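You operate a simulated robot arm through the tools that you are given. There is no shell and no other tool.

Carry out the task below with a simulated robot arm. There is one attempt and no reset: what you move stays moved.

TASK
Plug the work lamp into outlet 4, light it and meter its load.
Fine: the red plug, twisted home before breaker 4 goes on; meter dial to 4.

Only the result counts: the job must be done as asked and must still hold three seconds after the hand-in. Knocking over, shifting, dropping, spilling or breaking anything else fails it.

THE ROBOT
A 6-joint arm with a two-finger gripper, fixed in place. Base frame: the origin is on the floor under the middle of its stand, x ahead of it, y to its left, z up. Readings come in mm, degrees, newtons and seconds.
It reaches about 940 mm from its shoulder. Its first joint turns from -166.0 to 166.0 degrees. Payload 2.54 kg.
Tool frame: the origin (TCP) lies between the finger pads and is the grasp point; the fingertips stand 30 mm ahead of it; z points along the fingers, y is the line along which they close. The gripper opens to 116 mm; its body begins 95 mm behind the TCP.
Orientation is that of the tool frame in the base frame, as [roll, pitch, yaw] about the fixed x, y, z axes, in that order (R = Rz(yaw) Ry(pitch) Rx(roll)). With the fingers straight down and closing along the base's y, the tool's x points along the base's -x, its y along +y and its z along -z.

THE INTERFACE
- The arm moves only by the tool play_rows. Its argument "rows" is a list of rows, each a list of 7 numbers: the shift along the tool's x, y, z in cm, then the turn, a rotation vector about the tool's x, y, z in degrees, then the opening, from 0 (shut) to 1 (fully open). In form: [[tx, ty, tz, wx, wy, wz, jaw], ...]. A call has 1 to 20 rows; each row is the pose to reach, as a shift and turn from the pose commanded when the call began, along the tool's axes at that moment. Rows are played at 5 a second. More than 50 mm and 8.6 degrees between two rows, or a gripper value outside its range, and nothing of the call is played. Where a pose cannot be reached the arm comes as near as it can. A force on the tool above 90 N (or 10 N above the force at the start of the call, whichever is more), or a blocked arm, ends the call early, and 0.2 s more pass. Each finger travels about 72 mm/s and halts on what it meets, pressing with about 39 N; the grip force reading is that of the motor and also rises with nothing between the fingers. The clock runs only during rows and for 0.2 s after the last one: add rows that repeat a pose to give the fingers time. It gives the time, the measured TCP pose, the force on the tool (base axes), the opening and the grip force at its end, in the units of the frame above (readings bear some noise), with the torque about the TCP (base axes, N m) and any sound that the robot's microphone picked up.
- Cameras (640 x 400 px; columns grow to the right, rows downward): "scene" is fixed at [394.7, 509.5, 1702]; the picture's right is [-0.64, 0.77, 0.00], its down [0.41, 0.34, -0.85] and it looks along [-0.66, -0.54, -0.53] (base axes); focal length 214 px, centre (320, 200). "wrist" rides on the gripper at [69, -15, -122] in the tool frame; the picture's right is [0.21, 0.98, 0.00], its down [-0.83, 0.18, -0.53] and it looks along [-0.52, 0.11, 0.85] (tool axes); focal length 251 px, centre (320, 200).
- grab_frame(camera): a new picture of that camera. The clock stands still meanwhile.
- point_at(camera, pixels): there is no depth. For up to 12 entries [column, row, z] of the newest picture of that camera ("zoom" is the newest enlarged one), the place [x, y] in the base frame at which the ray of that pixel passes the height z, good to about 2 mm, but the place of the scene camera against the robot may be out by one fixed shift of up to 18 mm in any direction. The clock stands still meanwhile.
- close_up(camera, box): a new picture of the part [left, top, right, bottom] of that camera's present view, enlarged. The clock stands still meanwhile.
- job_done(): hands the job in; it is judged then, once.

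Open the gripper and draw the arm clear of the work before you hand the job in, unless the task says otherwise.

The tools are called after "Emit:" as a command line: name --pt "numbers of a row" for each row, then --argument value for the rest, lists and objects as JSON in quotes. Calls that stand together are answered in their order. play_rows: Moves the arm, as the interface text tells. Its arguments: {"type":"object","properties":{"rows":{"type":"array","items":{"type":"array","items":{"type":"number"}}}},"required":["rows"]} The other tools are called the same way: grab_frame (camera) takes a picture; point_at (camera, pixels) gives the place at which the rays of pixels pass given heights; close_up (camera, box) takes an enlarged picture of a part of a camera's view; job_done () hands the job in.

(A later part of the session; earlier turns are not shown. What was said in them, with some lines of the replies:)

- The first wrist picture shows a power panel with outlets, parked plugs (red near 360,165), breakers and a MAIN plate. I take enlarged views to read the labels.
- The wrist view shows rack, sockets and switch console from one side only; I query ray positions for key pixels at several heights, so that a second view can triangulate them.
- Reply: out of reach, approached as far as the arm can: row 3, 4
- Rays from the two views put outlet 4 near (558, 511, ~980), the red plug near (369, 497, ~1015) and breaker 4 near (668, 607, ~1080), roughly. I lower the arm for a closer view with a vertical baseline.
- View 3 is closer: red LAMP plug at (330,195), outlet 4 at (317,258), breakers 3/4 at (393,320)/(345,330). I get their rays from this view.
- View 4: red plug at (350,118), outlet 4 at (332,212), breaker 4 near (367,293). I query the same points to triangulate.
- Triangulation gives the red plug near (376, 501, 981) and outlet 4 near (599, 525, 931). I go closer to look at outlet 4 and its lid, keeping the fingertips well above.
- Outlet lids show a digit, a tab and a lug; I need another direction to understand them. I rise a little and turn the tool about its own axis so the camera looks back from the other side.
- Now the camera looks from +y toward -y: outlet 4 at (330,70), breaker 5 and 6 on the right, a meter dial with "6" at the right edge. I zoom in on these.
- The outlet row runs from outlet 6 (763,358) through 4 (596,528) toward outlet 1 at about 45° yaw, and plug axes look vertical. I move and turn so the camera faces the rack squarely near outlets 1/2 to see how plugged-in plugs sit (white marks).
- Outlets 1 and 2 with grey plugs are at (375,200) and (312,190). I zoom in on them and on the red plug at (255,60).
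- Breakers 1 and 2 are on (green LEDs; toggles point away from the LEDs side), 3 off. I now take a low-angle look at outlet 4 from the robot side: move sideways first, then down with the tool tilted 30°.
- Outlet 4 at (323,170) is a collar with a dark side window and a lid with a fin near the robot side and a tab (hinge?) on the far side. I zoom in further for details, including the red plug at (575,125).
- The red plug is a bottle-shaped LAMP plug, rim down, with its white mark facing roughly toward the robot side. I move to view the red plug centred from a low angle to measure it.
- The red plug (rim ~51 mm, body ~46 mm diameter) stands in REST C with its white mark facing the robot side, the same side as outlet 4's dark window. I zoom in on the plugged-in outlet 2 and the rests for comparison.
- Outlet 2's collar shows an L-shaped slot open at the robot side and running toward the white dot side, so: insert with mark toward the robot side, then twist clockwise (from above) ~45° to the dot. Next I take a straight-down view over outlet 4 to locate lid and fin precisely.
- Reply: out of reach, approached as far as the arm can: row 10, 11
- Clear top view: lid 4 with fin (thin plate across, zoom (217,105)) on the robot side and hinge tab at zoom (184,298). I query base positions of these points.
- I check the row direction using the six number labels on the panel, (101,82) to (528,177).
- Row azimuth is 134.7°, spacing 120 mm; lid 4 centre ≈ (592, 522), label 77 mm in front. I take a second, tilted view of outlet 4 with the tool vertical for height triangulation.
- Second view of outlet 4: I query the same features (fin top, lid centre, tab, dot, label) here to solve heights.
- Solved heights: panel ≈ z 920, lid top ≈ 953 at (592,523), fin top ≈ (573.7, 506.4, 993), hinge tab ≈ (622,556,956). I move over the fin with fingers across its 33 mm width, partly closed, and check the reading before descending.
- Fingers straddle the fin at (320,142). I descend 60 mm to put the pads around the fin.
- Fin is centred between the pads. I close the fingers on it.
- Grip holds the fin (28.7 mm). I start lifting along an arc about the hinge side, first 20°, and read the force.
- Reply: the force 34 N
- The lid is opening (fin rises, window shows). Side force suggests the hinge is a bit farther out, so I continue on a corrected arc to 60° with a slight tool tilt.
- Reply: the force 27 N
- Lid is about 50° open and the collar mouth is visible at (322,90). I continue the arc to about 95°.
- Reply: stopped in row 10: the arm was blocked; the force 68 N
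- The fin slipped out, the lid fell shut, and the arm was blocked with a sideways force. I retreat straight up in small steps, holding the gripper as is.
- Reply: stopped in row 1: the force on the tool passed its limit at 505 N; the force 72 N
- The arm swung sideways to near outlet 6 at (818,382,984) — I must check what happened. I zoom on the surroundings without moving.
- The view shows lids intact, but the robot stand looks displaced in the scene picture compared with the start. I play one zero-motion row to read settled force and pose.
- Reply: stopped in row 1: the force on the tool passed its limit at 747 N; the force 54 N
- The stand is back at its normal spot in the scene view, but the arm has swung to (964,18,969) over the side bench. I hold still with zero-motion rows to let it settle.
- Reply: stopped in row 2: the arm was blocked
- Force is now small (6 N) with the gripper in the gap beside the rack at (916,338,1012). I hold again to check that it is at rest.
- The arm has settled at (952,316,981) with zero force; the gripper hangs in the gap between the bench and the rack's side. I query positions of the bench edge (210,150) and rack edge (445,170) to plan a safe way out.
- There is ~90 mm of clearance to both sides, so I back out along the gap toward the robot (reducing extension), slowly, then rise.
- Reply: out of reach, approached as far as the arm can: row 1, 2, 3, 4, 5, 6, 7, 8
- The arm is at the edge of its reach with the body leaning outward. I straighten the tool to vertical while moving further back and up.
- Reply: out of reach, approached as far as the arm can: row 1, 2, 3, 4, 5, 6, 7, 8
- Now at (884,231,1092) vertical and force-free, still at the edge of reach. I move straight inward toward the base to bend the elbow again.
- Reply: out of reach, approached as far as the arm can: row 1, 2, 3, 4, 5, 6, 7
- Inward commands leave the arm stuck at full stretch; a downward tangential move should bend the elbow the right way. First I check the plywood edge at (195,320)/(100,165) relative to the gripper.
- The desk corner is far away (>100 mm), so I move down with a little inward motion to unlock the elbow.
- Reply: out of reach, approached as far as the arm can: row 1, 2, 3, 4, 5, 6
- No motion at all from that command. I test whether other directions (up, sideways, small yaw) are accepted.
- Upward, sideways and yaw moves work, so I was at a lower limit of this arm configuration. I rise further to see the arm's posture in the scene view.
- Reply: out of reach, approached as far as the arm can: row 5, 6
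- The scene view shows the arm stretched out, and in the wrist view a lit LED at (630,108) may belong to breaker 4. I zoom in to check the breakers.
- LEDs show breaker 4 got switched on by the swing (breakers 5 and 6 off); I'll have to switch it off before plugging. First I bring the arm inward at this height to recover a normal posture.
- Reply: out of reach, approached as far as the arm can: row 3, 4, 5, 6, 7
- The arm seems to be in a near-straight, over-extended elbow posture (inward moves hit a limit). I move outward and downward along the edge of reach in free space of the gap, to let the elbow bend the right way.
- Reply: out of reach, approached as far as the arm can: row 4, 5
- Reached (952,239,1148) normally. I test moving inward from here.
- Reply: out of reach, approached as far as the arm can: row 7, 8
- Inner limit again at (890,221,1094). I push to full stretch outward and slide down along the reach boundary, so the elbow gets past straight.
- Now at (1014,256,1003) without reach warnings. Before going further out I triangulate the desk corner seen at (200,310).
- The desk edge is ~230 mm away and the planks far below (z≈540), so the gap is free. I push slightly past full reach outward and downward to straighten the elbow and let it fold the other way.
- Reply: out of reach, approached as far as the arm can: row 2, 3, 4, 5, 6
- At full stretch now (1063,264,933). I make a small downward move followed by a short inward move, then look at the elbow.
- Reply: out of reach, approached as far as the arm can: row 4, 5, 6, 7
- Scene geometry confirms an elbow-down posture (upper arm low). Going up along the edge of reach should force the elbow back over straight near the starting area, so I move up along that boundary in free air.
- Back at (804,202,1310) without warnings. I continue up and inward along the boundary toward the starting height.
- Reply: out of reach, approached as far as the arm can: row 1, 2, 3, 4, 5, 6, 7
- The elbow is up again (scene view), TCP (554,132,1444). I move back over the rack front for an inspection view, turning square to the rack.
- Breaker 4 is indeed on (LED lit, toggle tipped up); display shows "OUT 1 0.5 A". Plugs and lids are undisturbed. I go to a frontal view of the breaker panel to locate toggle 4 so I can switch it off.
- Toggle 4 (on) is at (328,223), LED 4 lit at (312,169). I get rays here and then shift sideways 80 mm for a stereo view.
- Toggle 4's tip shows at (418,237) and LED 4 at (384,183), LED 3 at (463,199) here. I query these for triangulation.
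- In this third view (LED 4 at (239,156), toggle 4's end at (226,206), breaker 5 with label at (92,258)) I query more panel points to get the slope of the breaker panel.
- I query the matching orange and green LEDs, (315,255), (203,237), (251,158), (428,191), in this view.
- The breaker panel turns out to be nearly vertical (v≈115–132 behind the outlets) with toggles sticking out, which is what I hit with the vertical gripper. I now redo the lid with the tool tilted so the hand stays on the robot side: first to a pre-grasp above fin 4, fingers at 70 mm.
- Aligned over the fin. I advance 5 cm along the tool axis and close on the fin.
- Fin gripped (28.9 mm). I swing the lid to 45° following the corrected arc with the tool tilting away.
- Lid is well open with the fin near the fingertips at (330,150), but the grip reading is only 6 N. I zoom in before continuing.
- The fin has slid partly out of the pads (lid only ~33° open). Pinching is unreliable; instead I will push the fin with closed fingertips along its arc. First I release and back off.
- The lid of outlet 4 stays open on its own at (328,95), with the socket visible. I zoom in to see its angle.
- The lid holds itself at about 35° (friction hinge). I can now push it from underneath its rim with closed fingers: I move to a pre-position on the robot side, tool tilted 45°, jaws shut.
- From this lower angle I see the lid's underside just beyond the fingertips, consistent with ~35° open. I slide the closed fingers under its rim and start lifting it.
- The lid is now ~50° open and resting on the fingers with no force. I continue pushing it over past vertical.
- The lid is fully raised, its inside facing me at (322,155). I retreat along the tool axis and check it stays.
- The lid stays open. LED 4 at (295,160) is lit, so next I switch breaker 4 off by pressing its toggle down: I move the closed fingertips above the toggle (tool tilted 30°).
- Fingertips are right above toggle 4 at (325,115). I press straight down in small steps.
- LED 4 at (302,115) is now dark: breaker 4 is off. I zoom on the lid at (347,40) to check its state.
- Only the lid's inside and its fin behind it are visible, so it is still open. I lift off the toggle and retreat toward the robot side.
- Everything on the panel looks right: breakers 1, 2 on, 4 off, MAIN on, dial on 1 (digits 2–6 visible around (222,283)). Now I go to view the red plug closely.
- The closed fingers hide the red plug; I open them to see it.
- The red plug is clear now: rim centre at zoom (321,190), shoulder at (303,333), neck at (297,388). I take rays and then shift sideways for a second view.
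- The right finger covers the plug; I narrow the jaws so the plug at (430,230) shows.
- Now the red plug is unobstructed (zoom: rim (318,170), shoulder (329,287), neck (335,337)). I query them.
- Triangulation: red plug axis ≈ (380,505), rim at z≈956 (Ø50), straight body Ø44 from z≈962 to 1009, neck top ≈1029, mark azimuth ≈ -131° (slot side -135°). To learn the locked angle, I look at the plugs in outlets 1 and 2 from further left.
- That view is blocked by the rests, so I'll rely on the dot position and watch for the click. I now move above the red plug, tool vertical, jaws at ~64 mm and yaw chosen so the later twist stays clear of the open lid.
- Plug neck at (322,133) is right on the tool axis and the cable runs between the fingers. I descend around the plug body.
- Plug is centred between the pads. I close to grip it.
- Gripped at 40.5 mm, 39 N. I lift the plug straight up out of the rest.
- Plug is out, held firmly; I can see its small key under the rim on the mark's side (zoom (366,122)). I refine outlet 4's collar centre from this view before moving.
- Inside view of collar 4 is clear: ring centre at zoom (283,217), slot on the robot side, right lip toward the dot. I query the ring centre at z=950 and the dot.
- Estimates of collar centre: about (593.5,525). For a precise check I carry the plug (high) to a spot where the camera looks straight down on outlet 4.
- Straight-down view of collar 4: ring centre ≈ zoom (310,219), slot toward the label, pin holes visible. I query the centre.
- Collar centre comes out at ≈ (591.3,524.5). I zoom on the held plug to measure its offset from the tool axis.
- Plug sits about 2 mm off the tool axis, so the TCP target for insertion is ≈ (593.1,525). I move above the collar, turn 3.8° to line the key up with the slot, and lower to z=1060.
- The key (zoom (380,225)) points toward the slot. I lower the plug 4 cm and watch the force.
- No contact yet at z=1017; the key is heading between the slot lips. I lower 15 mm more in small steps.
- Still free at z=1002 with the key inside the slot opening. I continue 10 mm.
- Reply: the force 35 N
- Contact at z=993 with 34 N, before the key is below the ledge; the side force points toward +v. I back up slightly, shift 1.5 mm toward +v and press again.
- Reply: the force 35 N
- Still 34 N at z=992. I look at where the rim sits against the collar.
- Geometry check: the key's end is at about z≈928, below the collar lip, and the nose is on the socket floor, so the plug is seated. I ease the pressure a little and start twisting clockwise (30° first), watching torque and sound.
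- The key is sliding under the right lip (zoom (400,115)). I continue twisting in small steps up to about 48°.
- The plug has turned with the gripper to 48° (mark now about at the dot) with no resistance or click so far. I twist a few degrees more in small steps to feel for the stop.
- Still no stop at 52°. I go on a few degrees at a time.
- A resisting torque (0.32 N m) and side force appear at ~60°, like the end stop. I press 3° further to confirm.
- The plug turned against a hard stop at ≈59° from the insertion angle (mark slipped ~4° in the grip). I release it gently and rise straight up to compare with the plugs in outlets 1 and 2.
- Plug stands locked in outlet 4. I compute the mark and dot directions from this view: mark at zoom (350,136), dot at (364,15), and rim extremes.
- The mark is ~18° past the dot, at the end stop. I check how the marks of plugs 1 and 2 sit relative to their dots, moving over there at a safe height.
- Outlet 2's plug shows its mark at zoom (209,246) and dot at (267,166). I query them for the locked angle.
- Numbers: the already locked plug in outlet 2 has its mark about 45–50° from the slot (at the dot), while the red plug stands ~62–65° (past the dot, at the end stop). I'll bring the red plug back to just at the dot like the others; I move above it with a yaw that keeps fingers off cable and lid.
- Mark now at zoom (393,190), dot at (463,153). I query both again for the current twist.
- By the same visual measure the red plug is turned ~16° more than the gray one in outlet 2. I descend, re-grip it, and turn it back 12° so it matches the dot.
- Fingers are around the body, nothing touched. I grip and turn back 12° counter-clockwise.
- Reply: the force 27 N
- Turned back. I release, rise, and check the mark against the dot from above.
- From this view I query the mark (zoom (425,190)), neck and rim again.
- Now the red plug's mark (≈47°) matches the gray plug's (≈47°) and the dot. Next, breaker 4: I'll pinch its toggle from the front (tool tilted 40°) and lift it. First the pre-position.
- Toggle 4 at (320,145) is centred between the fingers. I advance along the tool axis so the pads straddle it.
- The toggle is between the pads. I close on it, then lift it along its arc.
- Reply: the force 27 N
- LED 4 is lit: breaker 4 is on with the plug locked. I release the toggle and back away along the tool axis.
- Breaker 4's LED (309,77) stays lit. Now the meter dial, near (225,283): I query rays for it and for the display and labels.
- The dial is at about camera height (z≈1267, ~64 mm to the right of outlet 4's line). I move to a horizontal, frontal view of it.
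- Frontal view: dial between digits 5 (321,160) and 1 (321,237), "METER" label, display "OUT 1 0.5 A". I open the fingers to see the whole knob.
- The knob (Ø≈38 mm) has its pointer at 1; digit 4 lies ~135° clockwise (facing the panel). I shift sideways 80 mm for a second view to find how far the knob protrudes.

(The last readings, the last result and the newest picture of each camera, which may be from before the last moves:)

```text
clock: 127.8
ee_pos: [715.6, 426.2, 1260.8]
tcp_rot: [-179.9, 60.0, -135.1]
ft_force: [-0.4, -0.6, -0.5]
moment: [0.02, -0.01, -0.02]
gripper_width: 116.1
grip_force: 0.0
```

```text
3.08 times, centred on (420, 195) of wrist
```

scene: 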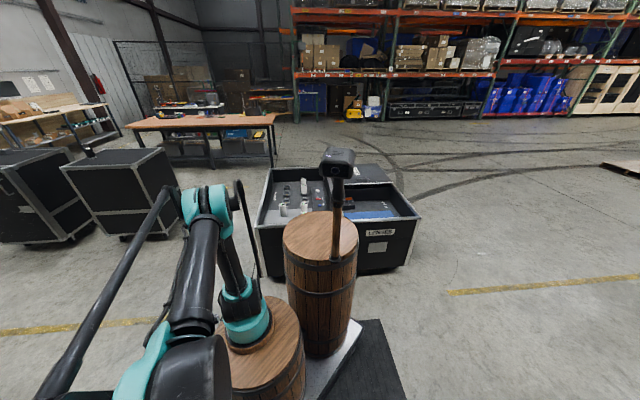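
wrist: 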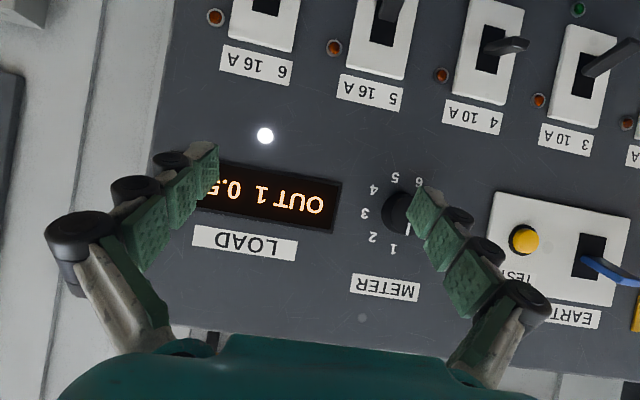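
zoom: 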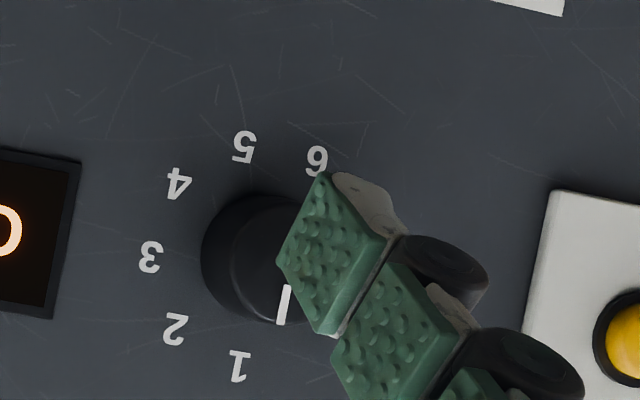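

Stereo gives: knob face at v≈107, panel at v≈131, knob axis near u≈-61, z≈1267. I move to a pre-grasp in front of it with the tool almost horizontal (pitch ~85°), jaws at ~60 mm.

Emit:
play_rows --pt "-0.5 2.4 0.2 0 -6 0 0.6" --pt "-1.0 4.8 0.5 0 -12 0 0.52" --pt "-1.5 7.2 0.9 0 -18 0 0.52" --pt "-2.01 9.56 1.24 0 -24.6 0 0.52" --pt "-2.01 9.56 1.24 0 -24.6 0 0.52"

Emit:
grab_frame --camera "wrist"

Emit:
close_up --camera "wrist" --box '[250, 90, 390, 220]'

```text
clock: 129.0
ee_pos: [664.1, 508.4, 1269.7]
tcp_rot: [-179.9, 84.7, -134.9]
ft_force: [0.1, -0.6, 0.1]
moment: [-0.02, -0.01, -0.02]
gripper_width: 60.3
grip_force: 0.0
```

```text
taken
```

wrist: 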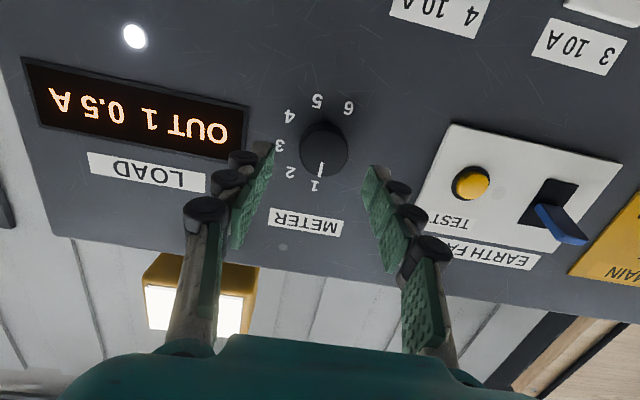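

```text
3.08 times, centred on (320, 155) of wrist
```

zoom: 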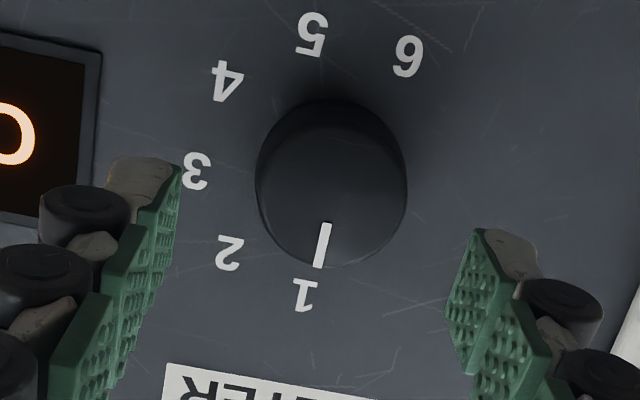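

The lamp at (200,300) behind the panel is lit. The knob face is ~3 mm off the tool axis; I correct that and pre-rotate the wrist by -67° so the 135° turn fits.

Emit:
play_rows --pt "-0.1 0.14 0 0 0 -8 0.52" --pt "-0.2 0.28 0 0 0 -16 0.52" --pt "-0.2 0.28 0 0 0 -24 0.52" --pt "-0.2 0.28 0 0 0 -32 0.52" --pt "-0.2 0.28 0 0 0 -40 0.52" --pt "-0.2 0.28 0 0 0 -48 0.52" --pt "-0.2 0.28 0 0 0 -56 0.52" --pt "-0.2 0.28 0 0 0 -64 0.52" --pt "-0.2 0.28 0 0 0 -68 0.52" --pt "-0.2 0.28 0 0 0 -68 0.52"

Emit:
grab_frame --camera "wrist"

Emit:
close_up --camera "wrist" --box '[250, 90, 390, 220]'

```text
clock: 131.2
ee_pos: [662.3, 512.3, 1273.8]
tcp_rot: [-95.8, 21.9, -47.4]
ft_force: [-0.2, 0.1, -0.1]
moment: [0.02, -0.01, -0.02]
gripper_width: 60.1
grip_force: 0.0
```

```text
taken
```

wrist: 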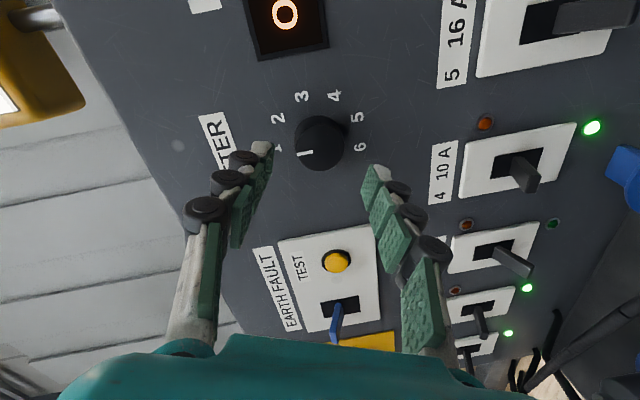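

```text
3.08 times, centred on (320, 155) of wrist
```

zoom: 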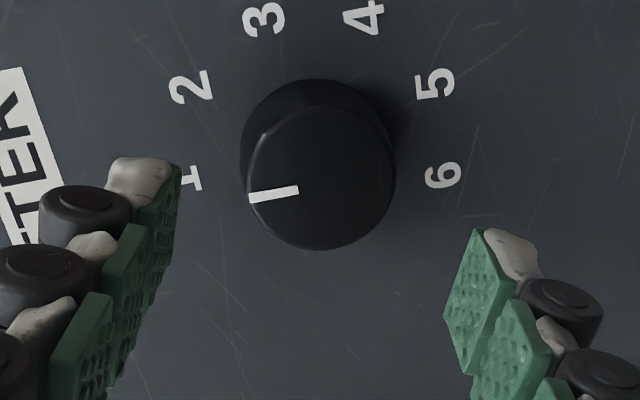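

The knob face is now exactly on the tool axis (zoom (321,178)). I advance 5.3 cm so the pads straddle the knob.

Emit:
play_rows --pt "0 0 2 0 0 0 0.52" --pt "0 0 4 0 0 0 0.52" --pt "0 0 4.8 0 0 0 0.52" --pt "0 0 5.3 0 0 0 0.52" --pt "0 0 5.3 0 0 0 0.52"

Emit:
close_up --camera "wrist" --box '[220, 90, 420, 240]'

```text
clock: 132.4
ee_pos: [698.4, 547.3, 1270.4]
tcp_rot: [-95.8, 21.9, -47.4]
ft_force: [1.3, -0.1, 0.0]
moment: [0.04, 0.03, 0.01]
gripper_width: 60.1
grip_force: 0.1
```

```text
2.67 times, centred on (320, 165) of wrist
```

zoom: 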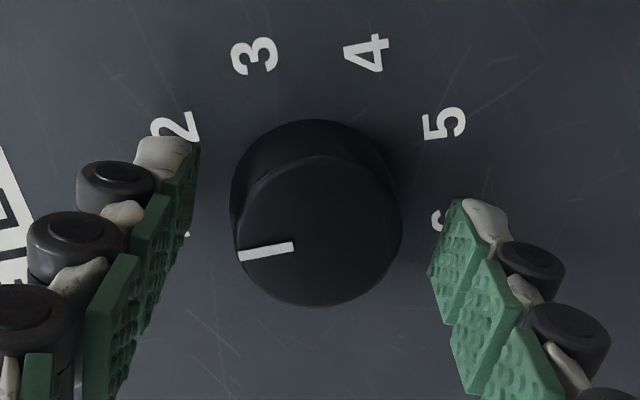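

The pads straddle the knob without contact. I close on it.

Emit:
play_rows --pt "0 0 0 0 0 0 0.4" --pt "0 0 0 0 0 0 0.25" --pt "0 0 0 0 0 0 0.25" --pt "0 0 0 0 0 0 0.25"

Emit:
close_up --camera "wrist" --box '[220, 90, 420, 240]'

```text
clock: 133.4
ee_pos: [699.2, 548.5, 1270.7]
tcp_rot: [-95.8, 21.9, -47.2]
ft_force: [13.6, 3.4, 25.9]
moment: [0.58, -0.54, -0.38]
gripper_width: 39.8
grip_force: 45.0
```

```text
2.67 times, centred on (320, 165) of wrist
```

zoom: 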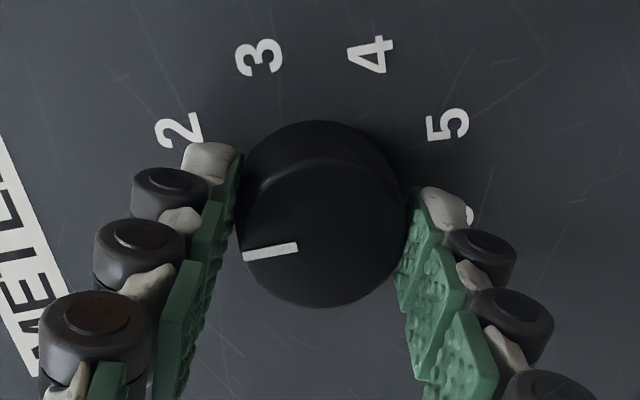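

Gripped (39.8 mm) with ~28 N sideways preload; I shift 2 mm along the closing axis to relieve it, then turn the first 45° clockwise.

Emit:
play_rows --pt "0 -0.1 0 0 0 0 0.25" --pt "0 -0.2 0 0 0 0 0.25" --pt "0 -0.2 0 0 0 8 0.25" --pt "0 -0.2 0 0 0 16 0.25" --pt "0 -0.2 0 0 0 24 0.25" --pt "0 -0.2 0 0 0 32 0.25" --pt "0 -0.2 0 0 0 40 0.25" --pt "0 -0.2 0 0 0 45 0.25" --pt "0 -0.2 0 0 0 45 0.25"

Emit:
grab_frame --camera "wrist"

Emit:
close_up --camera "wrist" --box '[220, 90, 420, 240]'

```text
clock: 135.4
ee_pos: [698.8, 548.9, 1271.2]
tcp_rot: [-103.5, 66.4, -57.5]
ft_force: [-35.4, -4.3, -32.0]
moment: [-0.6, 0.68, 1.06]
gripper_width: 40.0
grip_force: 44.4
```

```text
taken
```

wrist: 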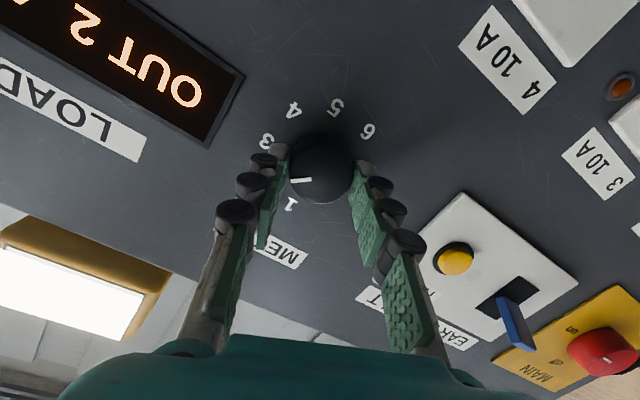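

```text
2.67 times, centred on (320, 165) of wrist
```

zoom: 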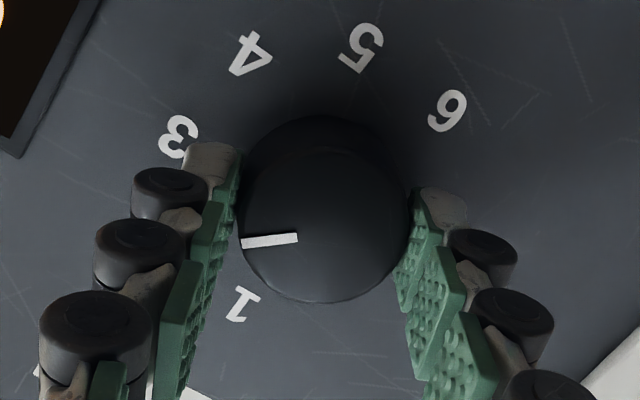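

Display reads "OUT 2". I relieve the side load with a small shift and turn the next 45°.

Emit:
play_rows --pt "0.1 0.12 -0.05 0 0 0 0.25" --pt "0.17 0.25 -0.1 0 0 0 0.25" --pt "0.17 0.25 -0.1 0 0 8 0.25" --pt "0.17 0.25 -0.1 0 0 16 0.25" --pt "0.17 0.25 -0.1 0 0 24 0.25" --pt "0.17 0.25 -0.1 0 0 32 0.25" --pt "0.17 0.25 -0.1 0 0 40 0.25" --pt "0.17 0.25 -0.1 0 0 45 0.25" --pt "0.17 0.25 -0.1 0 0 45 0.25"

Emit:
grab_frame --camera "wrist"

Emit:
close_up --camera "wrist" --box '[220, 90, 420, 240]'

```text
clock: 137.4
ee_pos: [696.3, 549.8, 1268.5]
tcp_rot: [104.1, 67.4, 147.7]
ft_force: [-12.8, 5.5, 18.2]
moment: [0.43, -0.41, 0.47]
gripper_width: 39.6
grip_force: 44.7
```

```text
taken
```

wrist: 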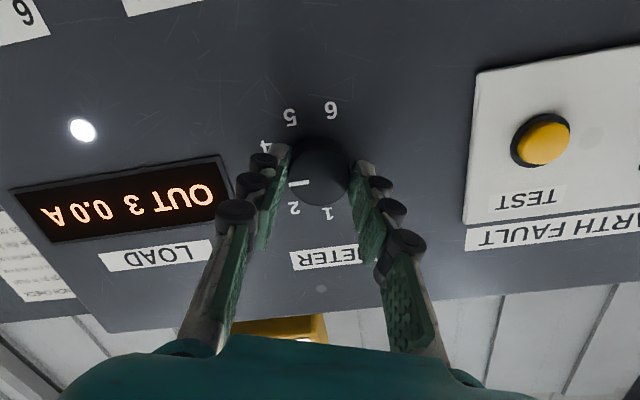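

```text
2.67 times, centred on (320, 165) of wrist
```

zoom: 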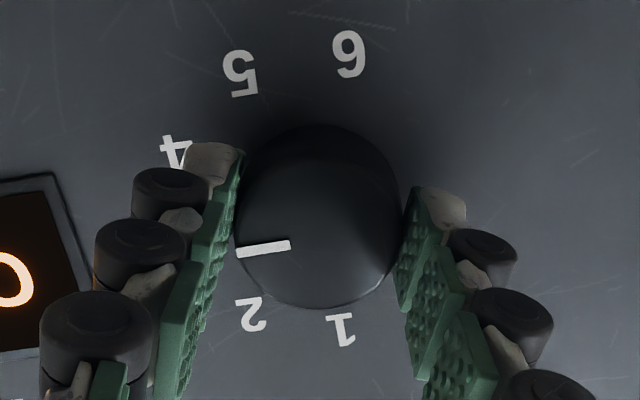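

Display reads "OUT 3 0.0 A". I turn the last 45° to position 4.

Emit:
play_rows --pt "0 0 0 0 0 8 0.25" --pt "0 0 0 0 0 16 0.25" --pt "0 0 0 0 0 24 0.25" --pt "0 0 0 0 0 32 0.25" --pt "0 0 0 0 0 40 0.25" --pt "0 0 0 0 0 45 0.25" --pt "0 0 0 0 0 45 0.25"

Emit:
grab_frame --camera "wrist"

Emit:
close_up --camera "wrist" --box '[220, 90, 420, 240]'

```text
clock: 139.0
ee_pos: [695.8, 549.2, 1269.1]
tcp_rot: [95.7, 23.0, 137.2]
ft_force: [-21.3, 14.6, 21.8]
moment: [0.59, -0.57, 0.7]
gripper_width: 39.6
grip_force: 44.5
```

```text
taken
```

wrist: 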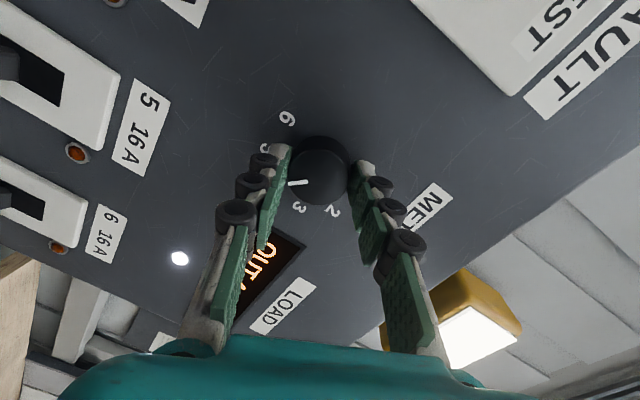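

```text
2.67 times, centred on (320, 165) of wrist
```

zoom: 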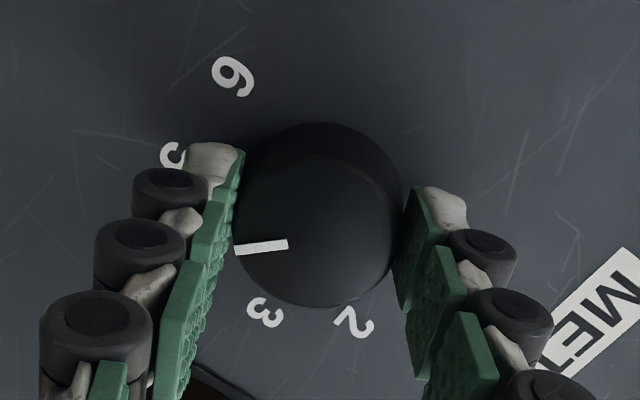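

The display shows "OUT 4" partly (265,265). I open the jaws and retreat straight back from the knob.

Emit:
play_rows --pt "0 0 0 0 0 0 0.4" --pt "0 0 0 0 0 0 0.52" --pt "0 0 0 0 0 0 0.52" --pt "0 0 -2 0 0 0 0.52" --pt "0 0 -5 0 0 0 0.52" --pt "0 0 -9 0 0 0 0.52" --pt "0 0 -12 0 0 0 0.52" --pt "0 0 -12 0 0 0 0.52"

Emit:
grab_frame --camera "wrist"

Emit:
close_up --camera "wrist" --box '[180, 100, 420, 300]'

```text
clock: 140.8
ee_pos: [613.6, 463.3, 1279.1]
tcp_rot: [95.9, 22.9, 137.1]
ft_force: [0.9, 0.0, 0.0]
moment: [0.02, 0.02, -0.02]
gripper_width: 60.1
grip_force: 0.1
```

```text
taken
```

wrist: 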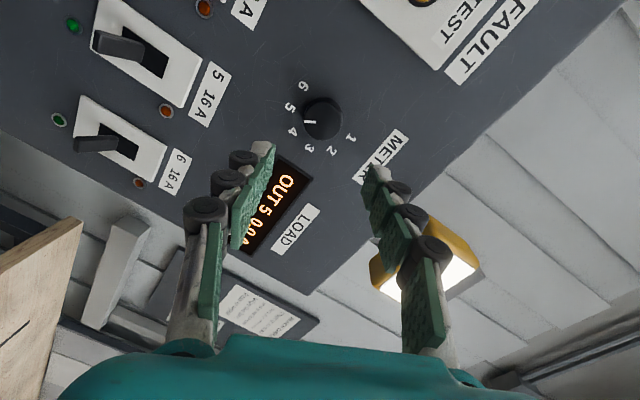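

```text
2.00 times, centred on (300, 200) of wrist
```

zoom: 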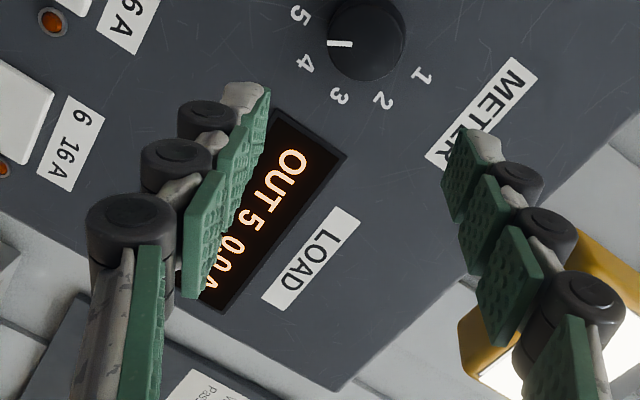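

The display now reads "OUT 5", so the knob went a bit too far. I roll back to the normal view to see the pointer exactly.

Emit:
play_rows --pt "0 0 0 0 0 -8 0.52" --pt "0 0 0 0 0 -16 0.52" --pt "0 0 0 0 0 -24 0.52" --pt "0 0 0 0 0 -32 0.52" --pt "0 0 0 0 0 -40 0.52" --pt "0 0 0 0 0 -48 0.52" --pt "0 0 0 0 0 -56 0.52" --pt "0 0 0 0 0 -64 0.52" --pt "0 0 0 0 0 -67 0.52" --pt "0 0 0 0 0 -67 0.52"

Emit:
grab_frame --camera "wrist"

Emit:
close_up --camera "wrist" --box '[250, 70, 390, 200]'

```text
clock: 143.0
ee_pos: [613.5, 464.7, 1278.8]
tcp_rot: [-179.2, 84.6, -134.4]
ft_force: [0.2, -0.5, 0.1]
moment: [-0.02, 0.02, 0.0]
gripper_width: 60.4
grip_force: 0.0
```

```text
taken
```

wrist: 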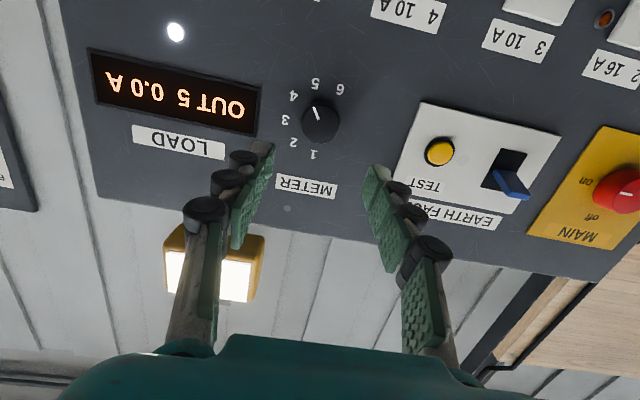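

```text
3.08 times, centred on (320, 135) of wrist
```

zoom: 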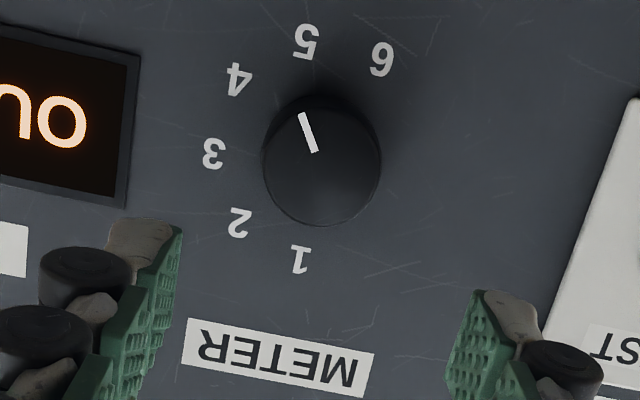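

Pointer is ~25° past 4 (the release dragged it). The knob axis is well aligned with the tool; I go back in, with a +13° pre-roll, to turn it back about 26°.

Emit:
play_rows --pt "0 0 2 0 0 6 0.52" --pt "0 0 5 0 0 13 0.52" --pt "0 0 8 0 0 13 0.52" --pt "0 0 10.5 0 0 13 0.52" --pt "0 0 11.7 0 0 13 0.52" --pt "0 0 11.7 0 0 13 0.52"

Emit:
close_up --camera "wrist" --box '[220, 90, 420, 240]'

```text
clock: 144.4
ee_pos: [696.1, 547.4, 1268.1]
tcp_rot: [112.7, 75.9, 156.9]
ft_force: [-0.3, -0.4, -0.7]
moment: [0.03, 0.01, 0.04]
gripper_width: 60.5
grip_force: 0.1
```

```text
2.67 times, centred on (320, 165) of wrist
```

zoom: 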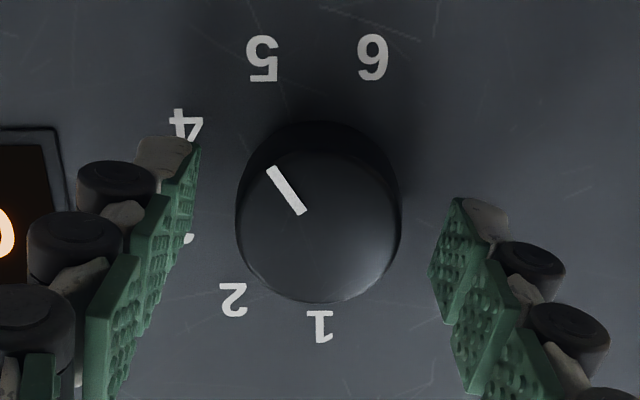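

Straddling the knob, no contact. I grip it.

Emit:
play_rows --pt "0 0 0 0 0 0 0.4" --pt "0 0 0 0 0 0 0.25" --pt "0 0 0 0 0 0 0.25" --pt "0 0 0 0 0 0 0.25"

```text
clock: 145.4
ee_pos: [695.0, 547.1, 1269.8]
tcp_rot: [112.7, 76.1, 156.9]
ft_force: [-1.1, 0.4, -1.7]
moment: [-0.04, 0.08, 0.06]
gripper_width: 39.0
grip_force: 45.2
```

Well centred (almost no side force). I turn it back 26° counter-clockwise.

Emit:
play_rows --pt "0 0 0 0 0 -6 0.25" --pt "0 0 0 0 0 -13 0.25" --pt "0 0 0 0 0 -20 0.25" --pt "0 0 0 0 0 -26 0.25" --pt "0 0 0 0 0 -26 0.25"

Emit:
grab_frame --camera "wrist"

Emit:
close_up --camera "wrist" --box '[220, 90, 420, 240]'

```text
clock: 146.6
ee_pos: [696.2, 546.4, 1268.3]
tcp_rot: [-112.4, 76.0, -67.1]
ft_force: [-3.8, -0.9, 4.0]
moment: [-0.01, -0.02, -0.04]
gripper_width: 39.3
grip_force: 45.3
```

```text
taken
```

wrist: 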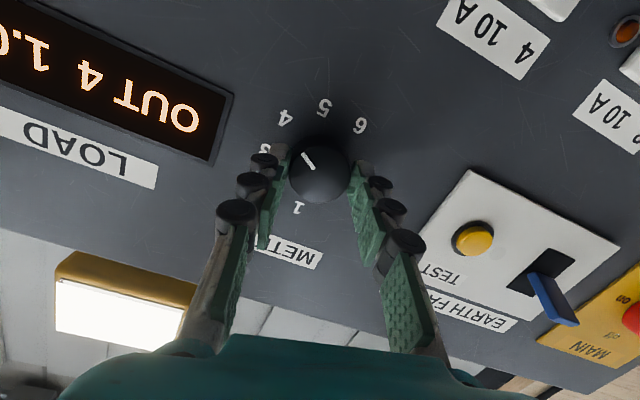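

```text
2.67 times, centred on (320, 165) of wrist
```

zoom: 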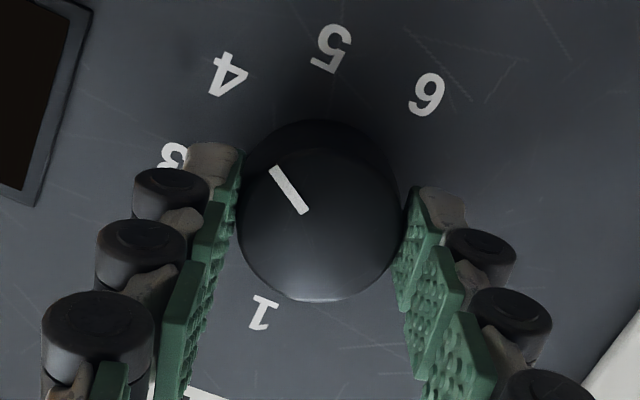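

Display reads "OUT 4 1.…A" and the pointer lines up with 4; side force is small. I open the jaws slowly.

Emit:
play_rows --pt "0 0 0 0 0 0 0.34" --pt "0 0 0 0 0 0 0.37" --pt "0 0 0 0 0 0 0.42" --pt "0 0 0 0 0 0 0.5" --pt "0 0 0 0 0 0 0.55" --pt "0 0 0 0 0 0 0.55"

Emit:
close_up --camera "wrist" --box '[220, 90, 420, 240]'

Emit:
close_up --camera "wrist" --box '[0, 0, 260, 200]'

```text
clock: 148.0
ee_pos: [695.7, 546.8, 1269.8]
tcp_rot: [-112.7, 75.9, -67.4]
ft_force: [0.1, -0.5, -0.1]
moment: [0.01, 0.01, 0.0]
gripper_width: 63.6
grip_force: 0.1
```

```text
2.67 times, centred on (320, 165) of wrist
```

zoom: 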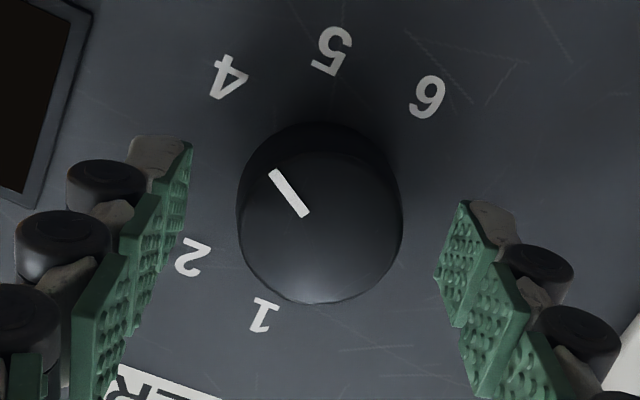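

```text
2.00 times, centred on (130, 100) of wrist
```

zoom: 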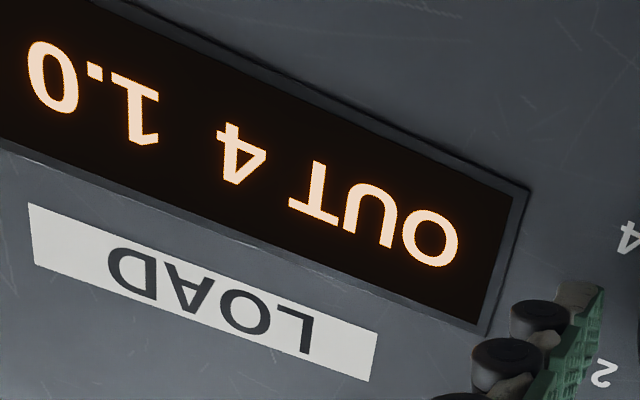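

Display shows "OUT 4 1.0 A" and the pointer stays on 4. I retreat straight back from the panel.

Emit:
play_rows --pt "0 0 -2 0 0 0 0.55" --pt "0 0 -5 0 0 0 0.55" --pt "0 0 -9 0 0 4 0.55" --pt "0 0 -13 0 0 9 0.55" --pt "0 0 -16 0 0 13 0.55" --pt "0 0 -16 0 0 13 0.55"

Emit:
grab_frame --camera "wrist"

Emit:
close_up --camera "wrist" --box '[70, 40, 400, 240]'

```text
clock: 149.4
ee_pos: [583.3, 433.8, 1284.6]
tcp_rot: [179.8, 84.5, -135.4]
ft_force: [-0.3, 0.3, 0.6]
moment: [-0.04, 0.0, -0.02]
gripper_width: 63.6
grip_force: 0.1
```

```text
taken
```

wrist: 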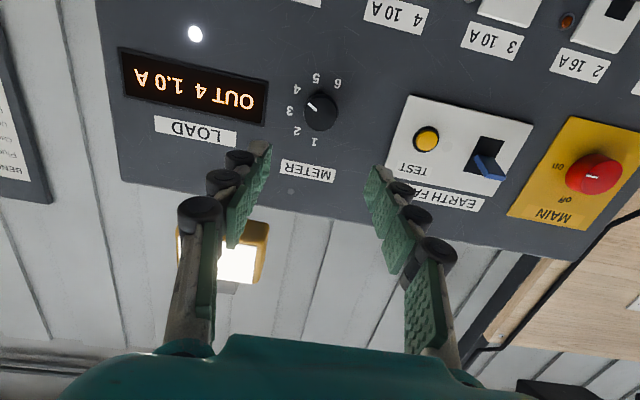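

```text
1.94 times, centred on (235, 140) of wrist
```

zoom: 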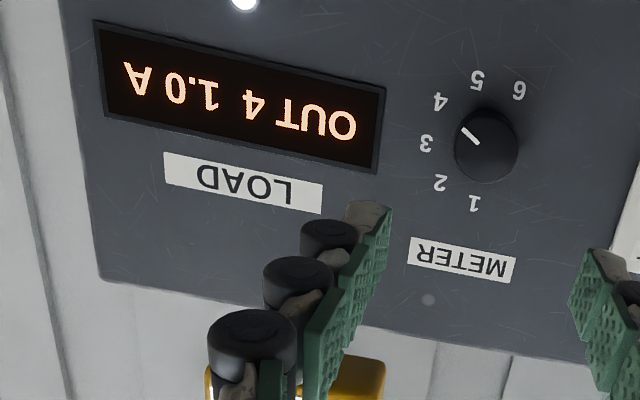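

Meter, lamp and pointer are right. I pull back to an overview pose above the rack front to inspect plug, breakers and surroundings.

Emit:
play_rows --pt "0 0 -3 0 7 0 0.55" --pt "0.2 1 -6 0 14 0 0.55" --pt "0.4 2 -9 0 22 0 0.55" --pt "0.7 3 -11.6 0 30 0 0.55" --pt "1.0 4 -11.6 0 38 0 0.55" --pt "1.2 5 -11.6 0 46 0 0.55" --pt "1.4 6 -11.6 0 54 0 0.55" --pt "1.5 7 -11.6 0 62 0 0.55" --pt "1.5 7.4 -11.6 0 70 0 0.55" --pt "1.5 7.4 -11.6 0 78 0 0.55" --pt "1.5 7.4 -11.6 0 84.5 0 0.55" --pt "1.5 7.4 -11.6 0 84.5 0 0.55"

Emit:
grab_frame --camera "wrist"

Emit:
close_up --camera "wrist" --box '[220, 100, 440, 250]'

Emit:
grab_frame --camera "scene"

```text
clock: 152.0
ee_pos: [447.2, 403.3, 1279.6]
tcp_rot: [-179.9, 0.0, -135.2]
ft_force: [0.1, -0.3, 0.1]
moment: [0.01, -0.01, 0.0]
gripper_width: 64.0
grip_force: 0.1
```

```text
taken
```

wrist: 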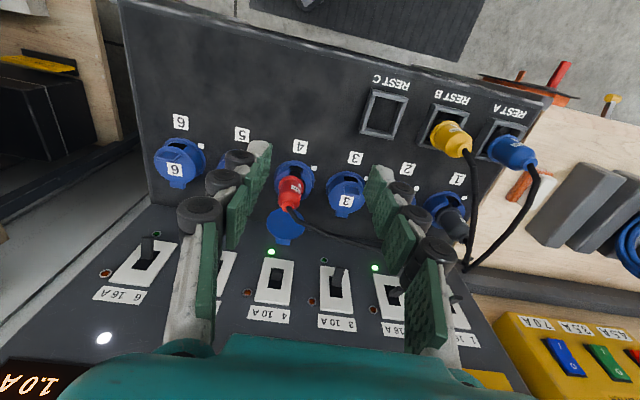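

```text
2.67 times, centred on (330, 175) of wrist
```

zoom: 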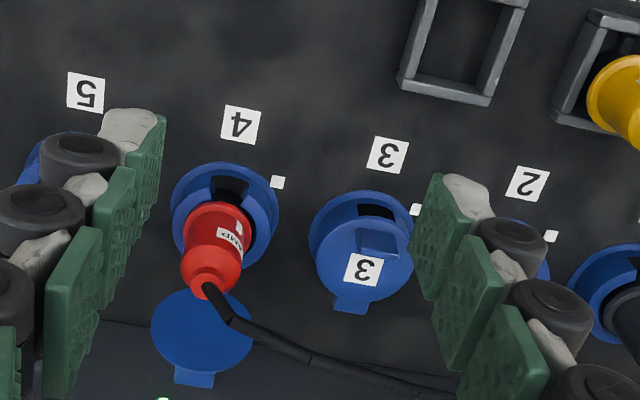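

```text
taken
```

scene: 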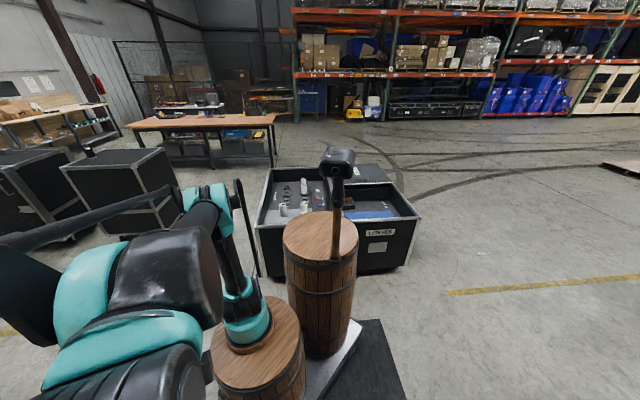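

Overview: red plug in outlet 4, breakers 1, 2 and 4 lit, everything else in place. For certainty about the twist, I make the same view of outlet 2's plug as I made of outlet 4 and compare directly.

Emit:
play_rows --pt "0 0 4 0 0 0 0.5" --pt "0 0 8 0 0 0 0.5" --pt "0 0 12 0 0 0 0.5" --pt "-2.7 3.2 13 0 0 3 0.5" --pt "-5.4 6.5 13.5 0 0 6 0.5" --pt "-8.1 9.7 14 0 0 9 0.5" --pt "-10.8 12.9 14.5 0 0 12 0.5" --pt "-13.5 16.2 15 0 0 15 0.5" --pt "-16.2 19.4 15.8 0 0 18 0.5" --pt "-16.2 19.4 15.8 0 0 18 0.5"

Emit:
grab_frame --camera "wrist"

Emit:
close_up --camera "wrist" --box '[310, 100, 380, 160]'

```text
clock: 154.2
ee_pos: [426.5, 657.0, 1119.1]
tcp_rot: [-179.9, 0.2, -153.2]
ft_force: [0.3, 0.1, 0.1]
moment: [0.0, -0.02, 0.01]
gripper_width: 58.1
grip_force: 0.1
```

```text
taken
```

wrist: 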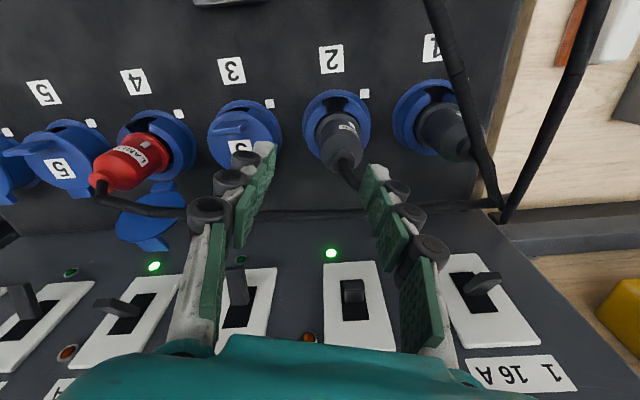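

```text
6.67 times, centred on (345, 130) of wrist
```

zoom: 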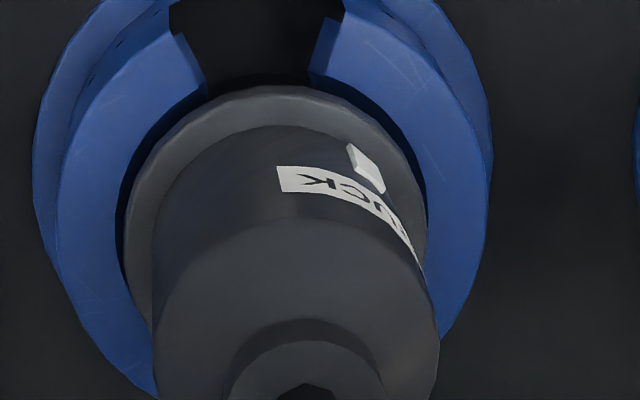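

The gray plug's mark (366,167) and the red plug's earlier mark (368,175) sit at practically the same place in identical views, so the red plug is home. I withdraw the arm to a clear pose and open the gripper.

Emit:
play_rows --pt "2.0 -3.7 -1.5 0 0 -3 0.6" --pt "4.0 -7.4 -2.5 0 0 -6 0.7" --pt "6.0 -11.1 -3.5 0 0 -9 0.8" --pt "8.0 -14.8 -4.5 0 0 -12 0.9" --pt "10.0 -18.5 -6 0 0 -15 1.0" --pt "11.5 -21.5 -8.5 0 0 -18 1.0" --pt "12.0 -22.5 -12 0 0 -18 1.0" --pt "12.0 -22.5 -16 0 0 -18 1.0" --pt "12.0 -22.5 -16 0 0 -18 1.0"

Emit:
grab_frame --camera "wrist"

Emit:
close_up --camera "wrist" --box '[200, 120, 520, 320]'

```text
clock: 156.2
ee_pos: [420.8, 402.9, 1280.4]
tcp_rot: [179.9, 0.2, -135.2]
ft_force: [0.6, -0.9, 0.4]
moment: [-0.01, -0.01, -0.03]
gripper_width: 115.9
grip_force: 0.0
```

```text
taken
```

wrist: 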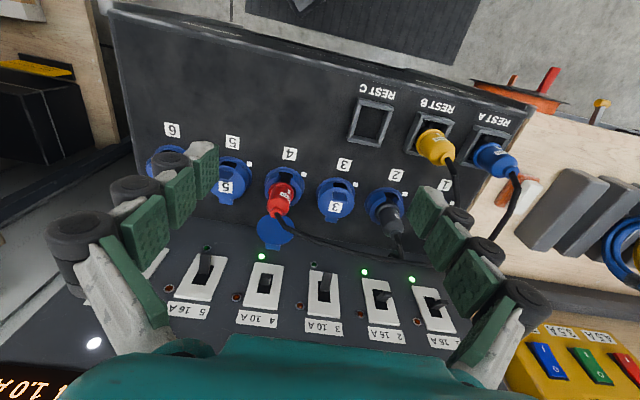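

```text
2.00 times, centred on (360, 220) of wrist
```

zoom: 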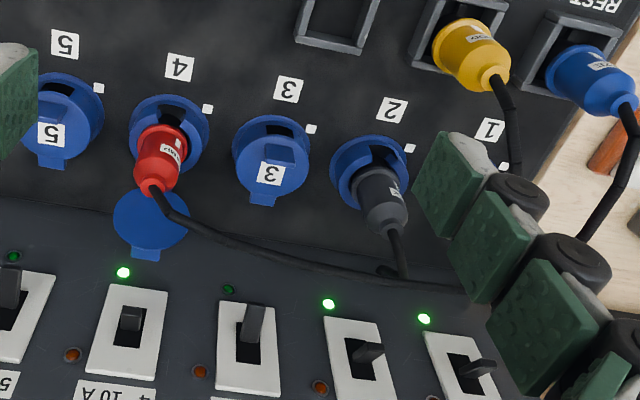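

Final view: red plug locked in outlet 4, breakers 1, 2 and 4 lit, 3, 5 and 6 off, meter on OUT 4 at 1.0 A, lamp lit, gripper open and clear. I hand the job in.

Emit:
job_done

```text
The job is handed in.
```

The work lamp is plugged into outlet 4 and lit, and the meter dial is on 4, reading "OUT 4 1.0 A". I've handed the job in, but there was one accident along the way that could count against it.

- **Plug:** The red plug is in outlet 4. I twisted it to its stop and then eased it back about 12°, so its mark lines up with the dot. In matching camera views its mark sits the same as on the plug already locked in outlet 2. I heard no click.
- **Breaker and order:** Breaker 4 is on, and I switched it on only after the plug was twisted home.
- **Everything else:** Breakers 1 and 2 are still on, and 3, 5 and 6 are still off. The other plugs look untouched. Outlet 4's lid is standing open behind the plug.

**The accident:** While opening the lid, the gripper hit the breaker panel and the arm swung out of control. It went past outlet 6 and over the gap toward the side bench, with force readings up to 747 N.

- **Breaker 4 knocked on early:** The swing switched it on while outlet 4 was still empty. I switched it off before plugging in, so the final sequence was correct, but a strict check of the order could still count it.
- **Possible bumps:** I saw nothing knocked over or moved afterwards, but I didn't compare every item on the bench with where it started.

The gripper is open and the arm is clear of the rack.
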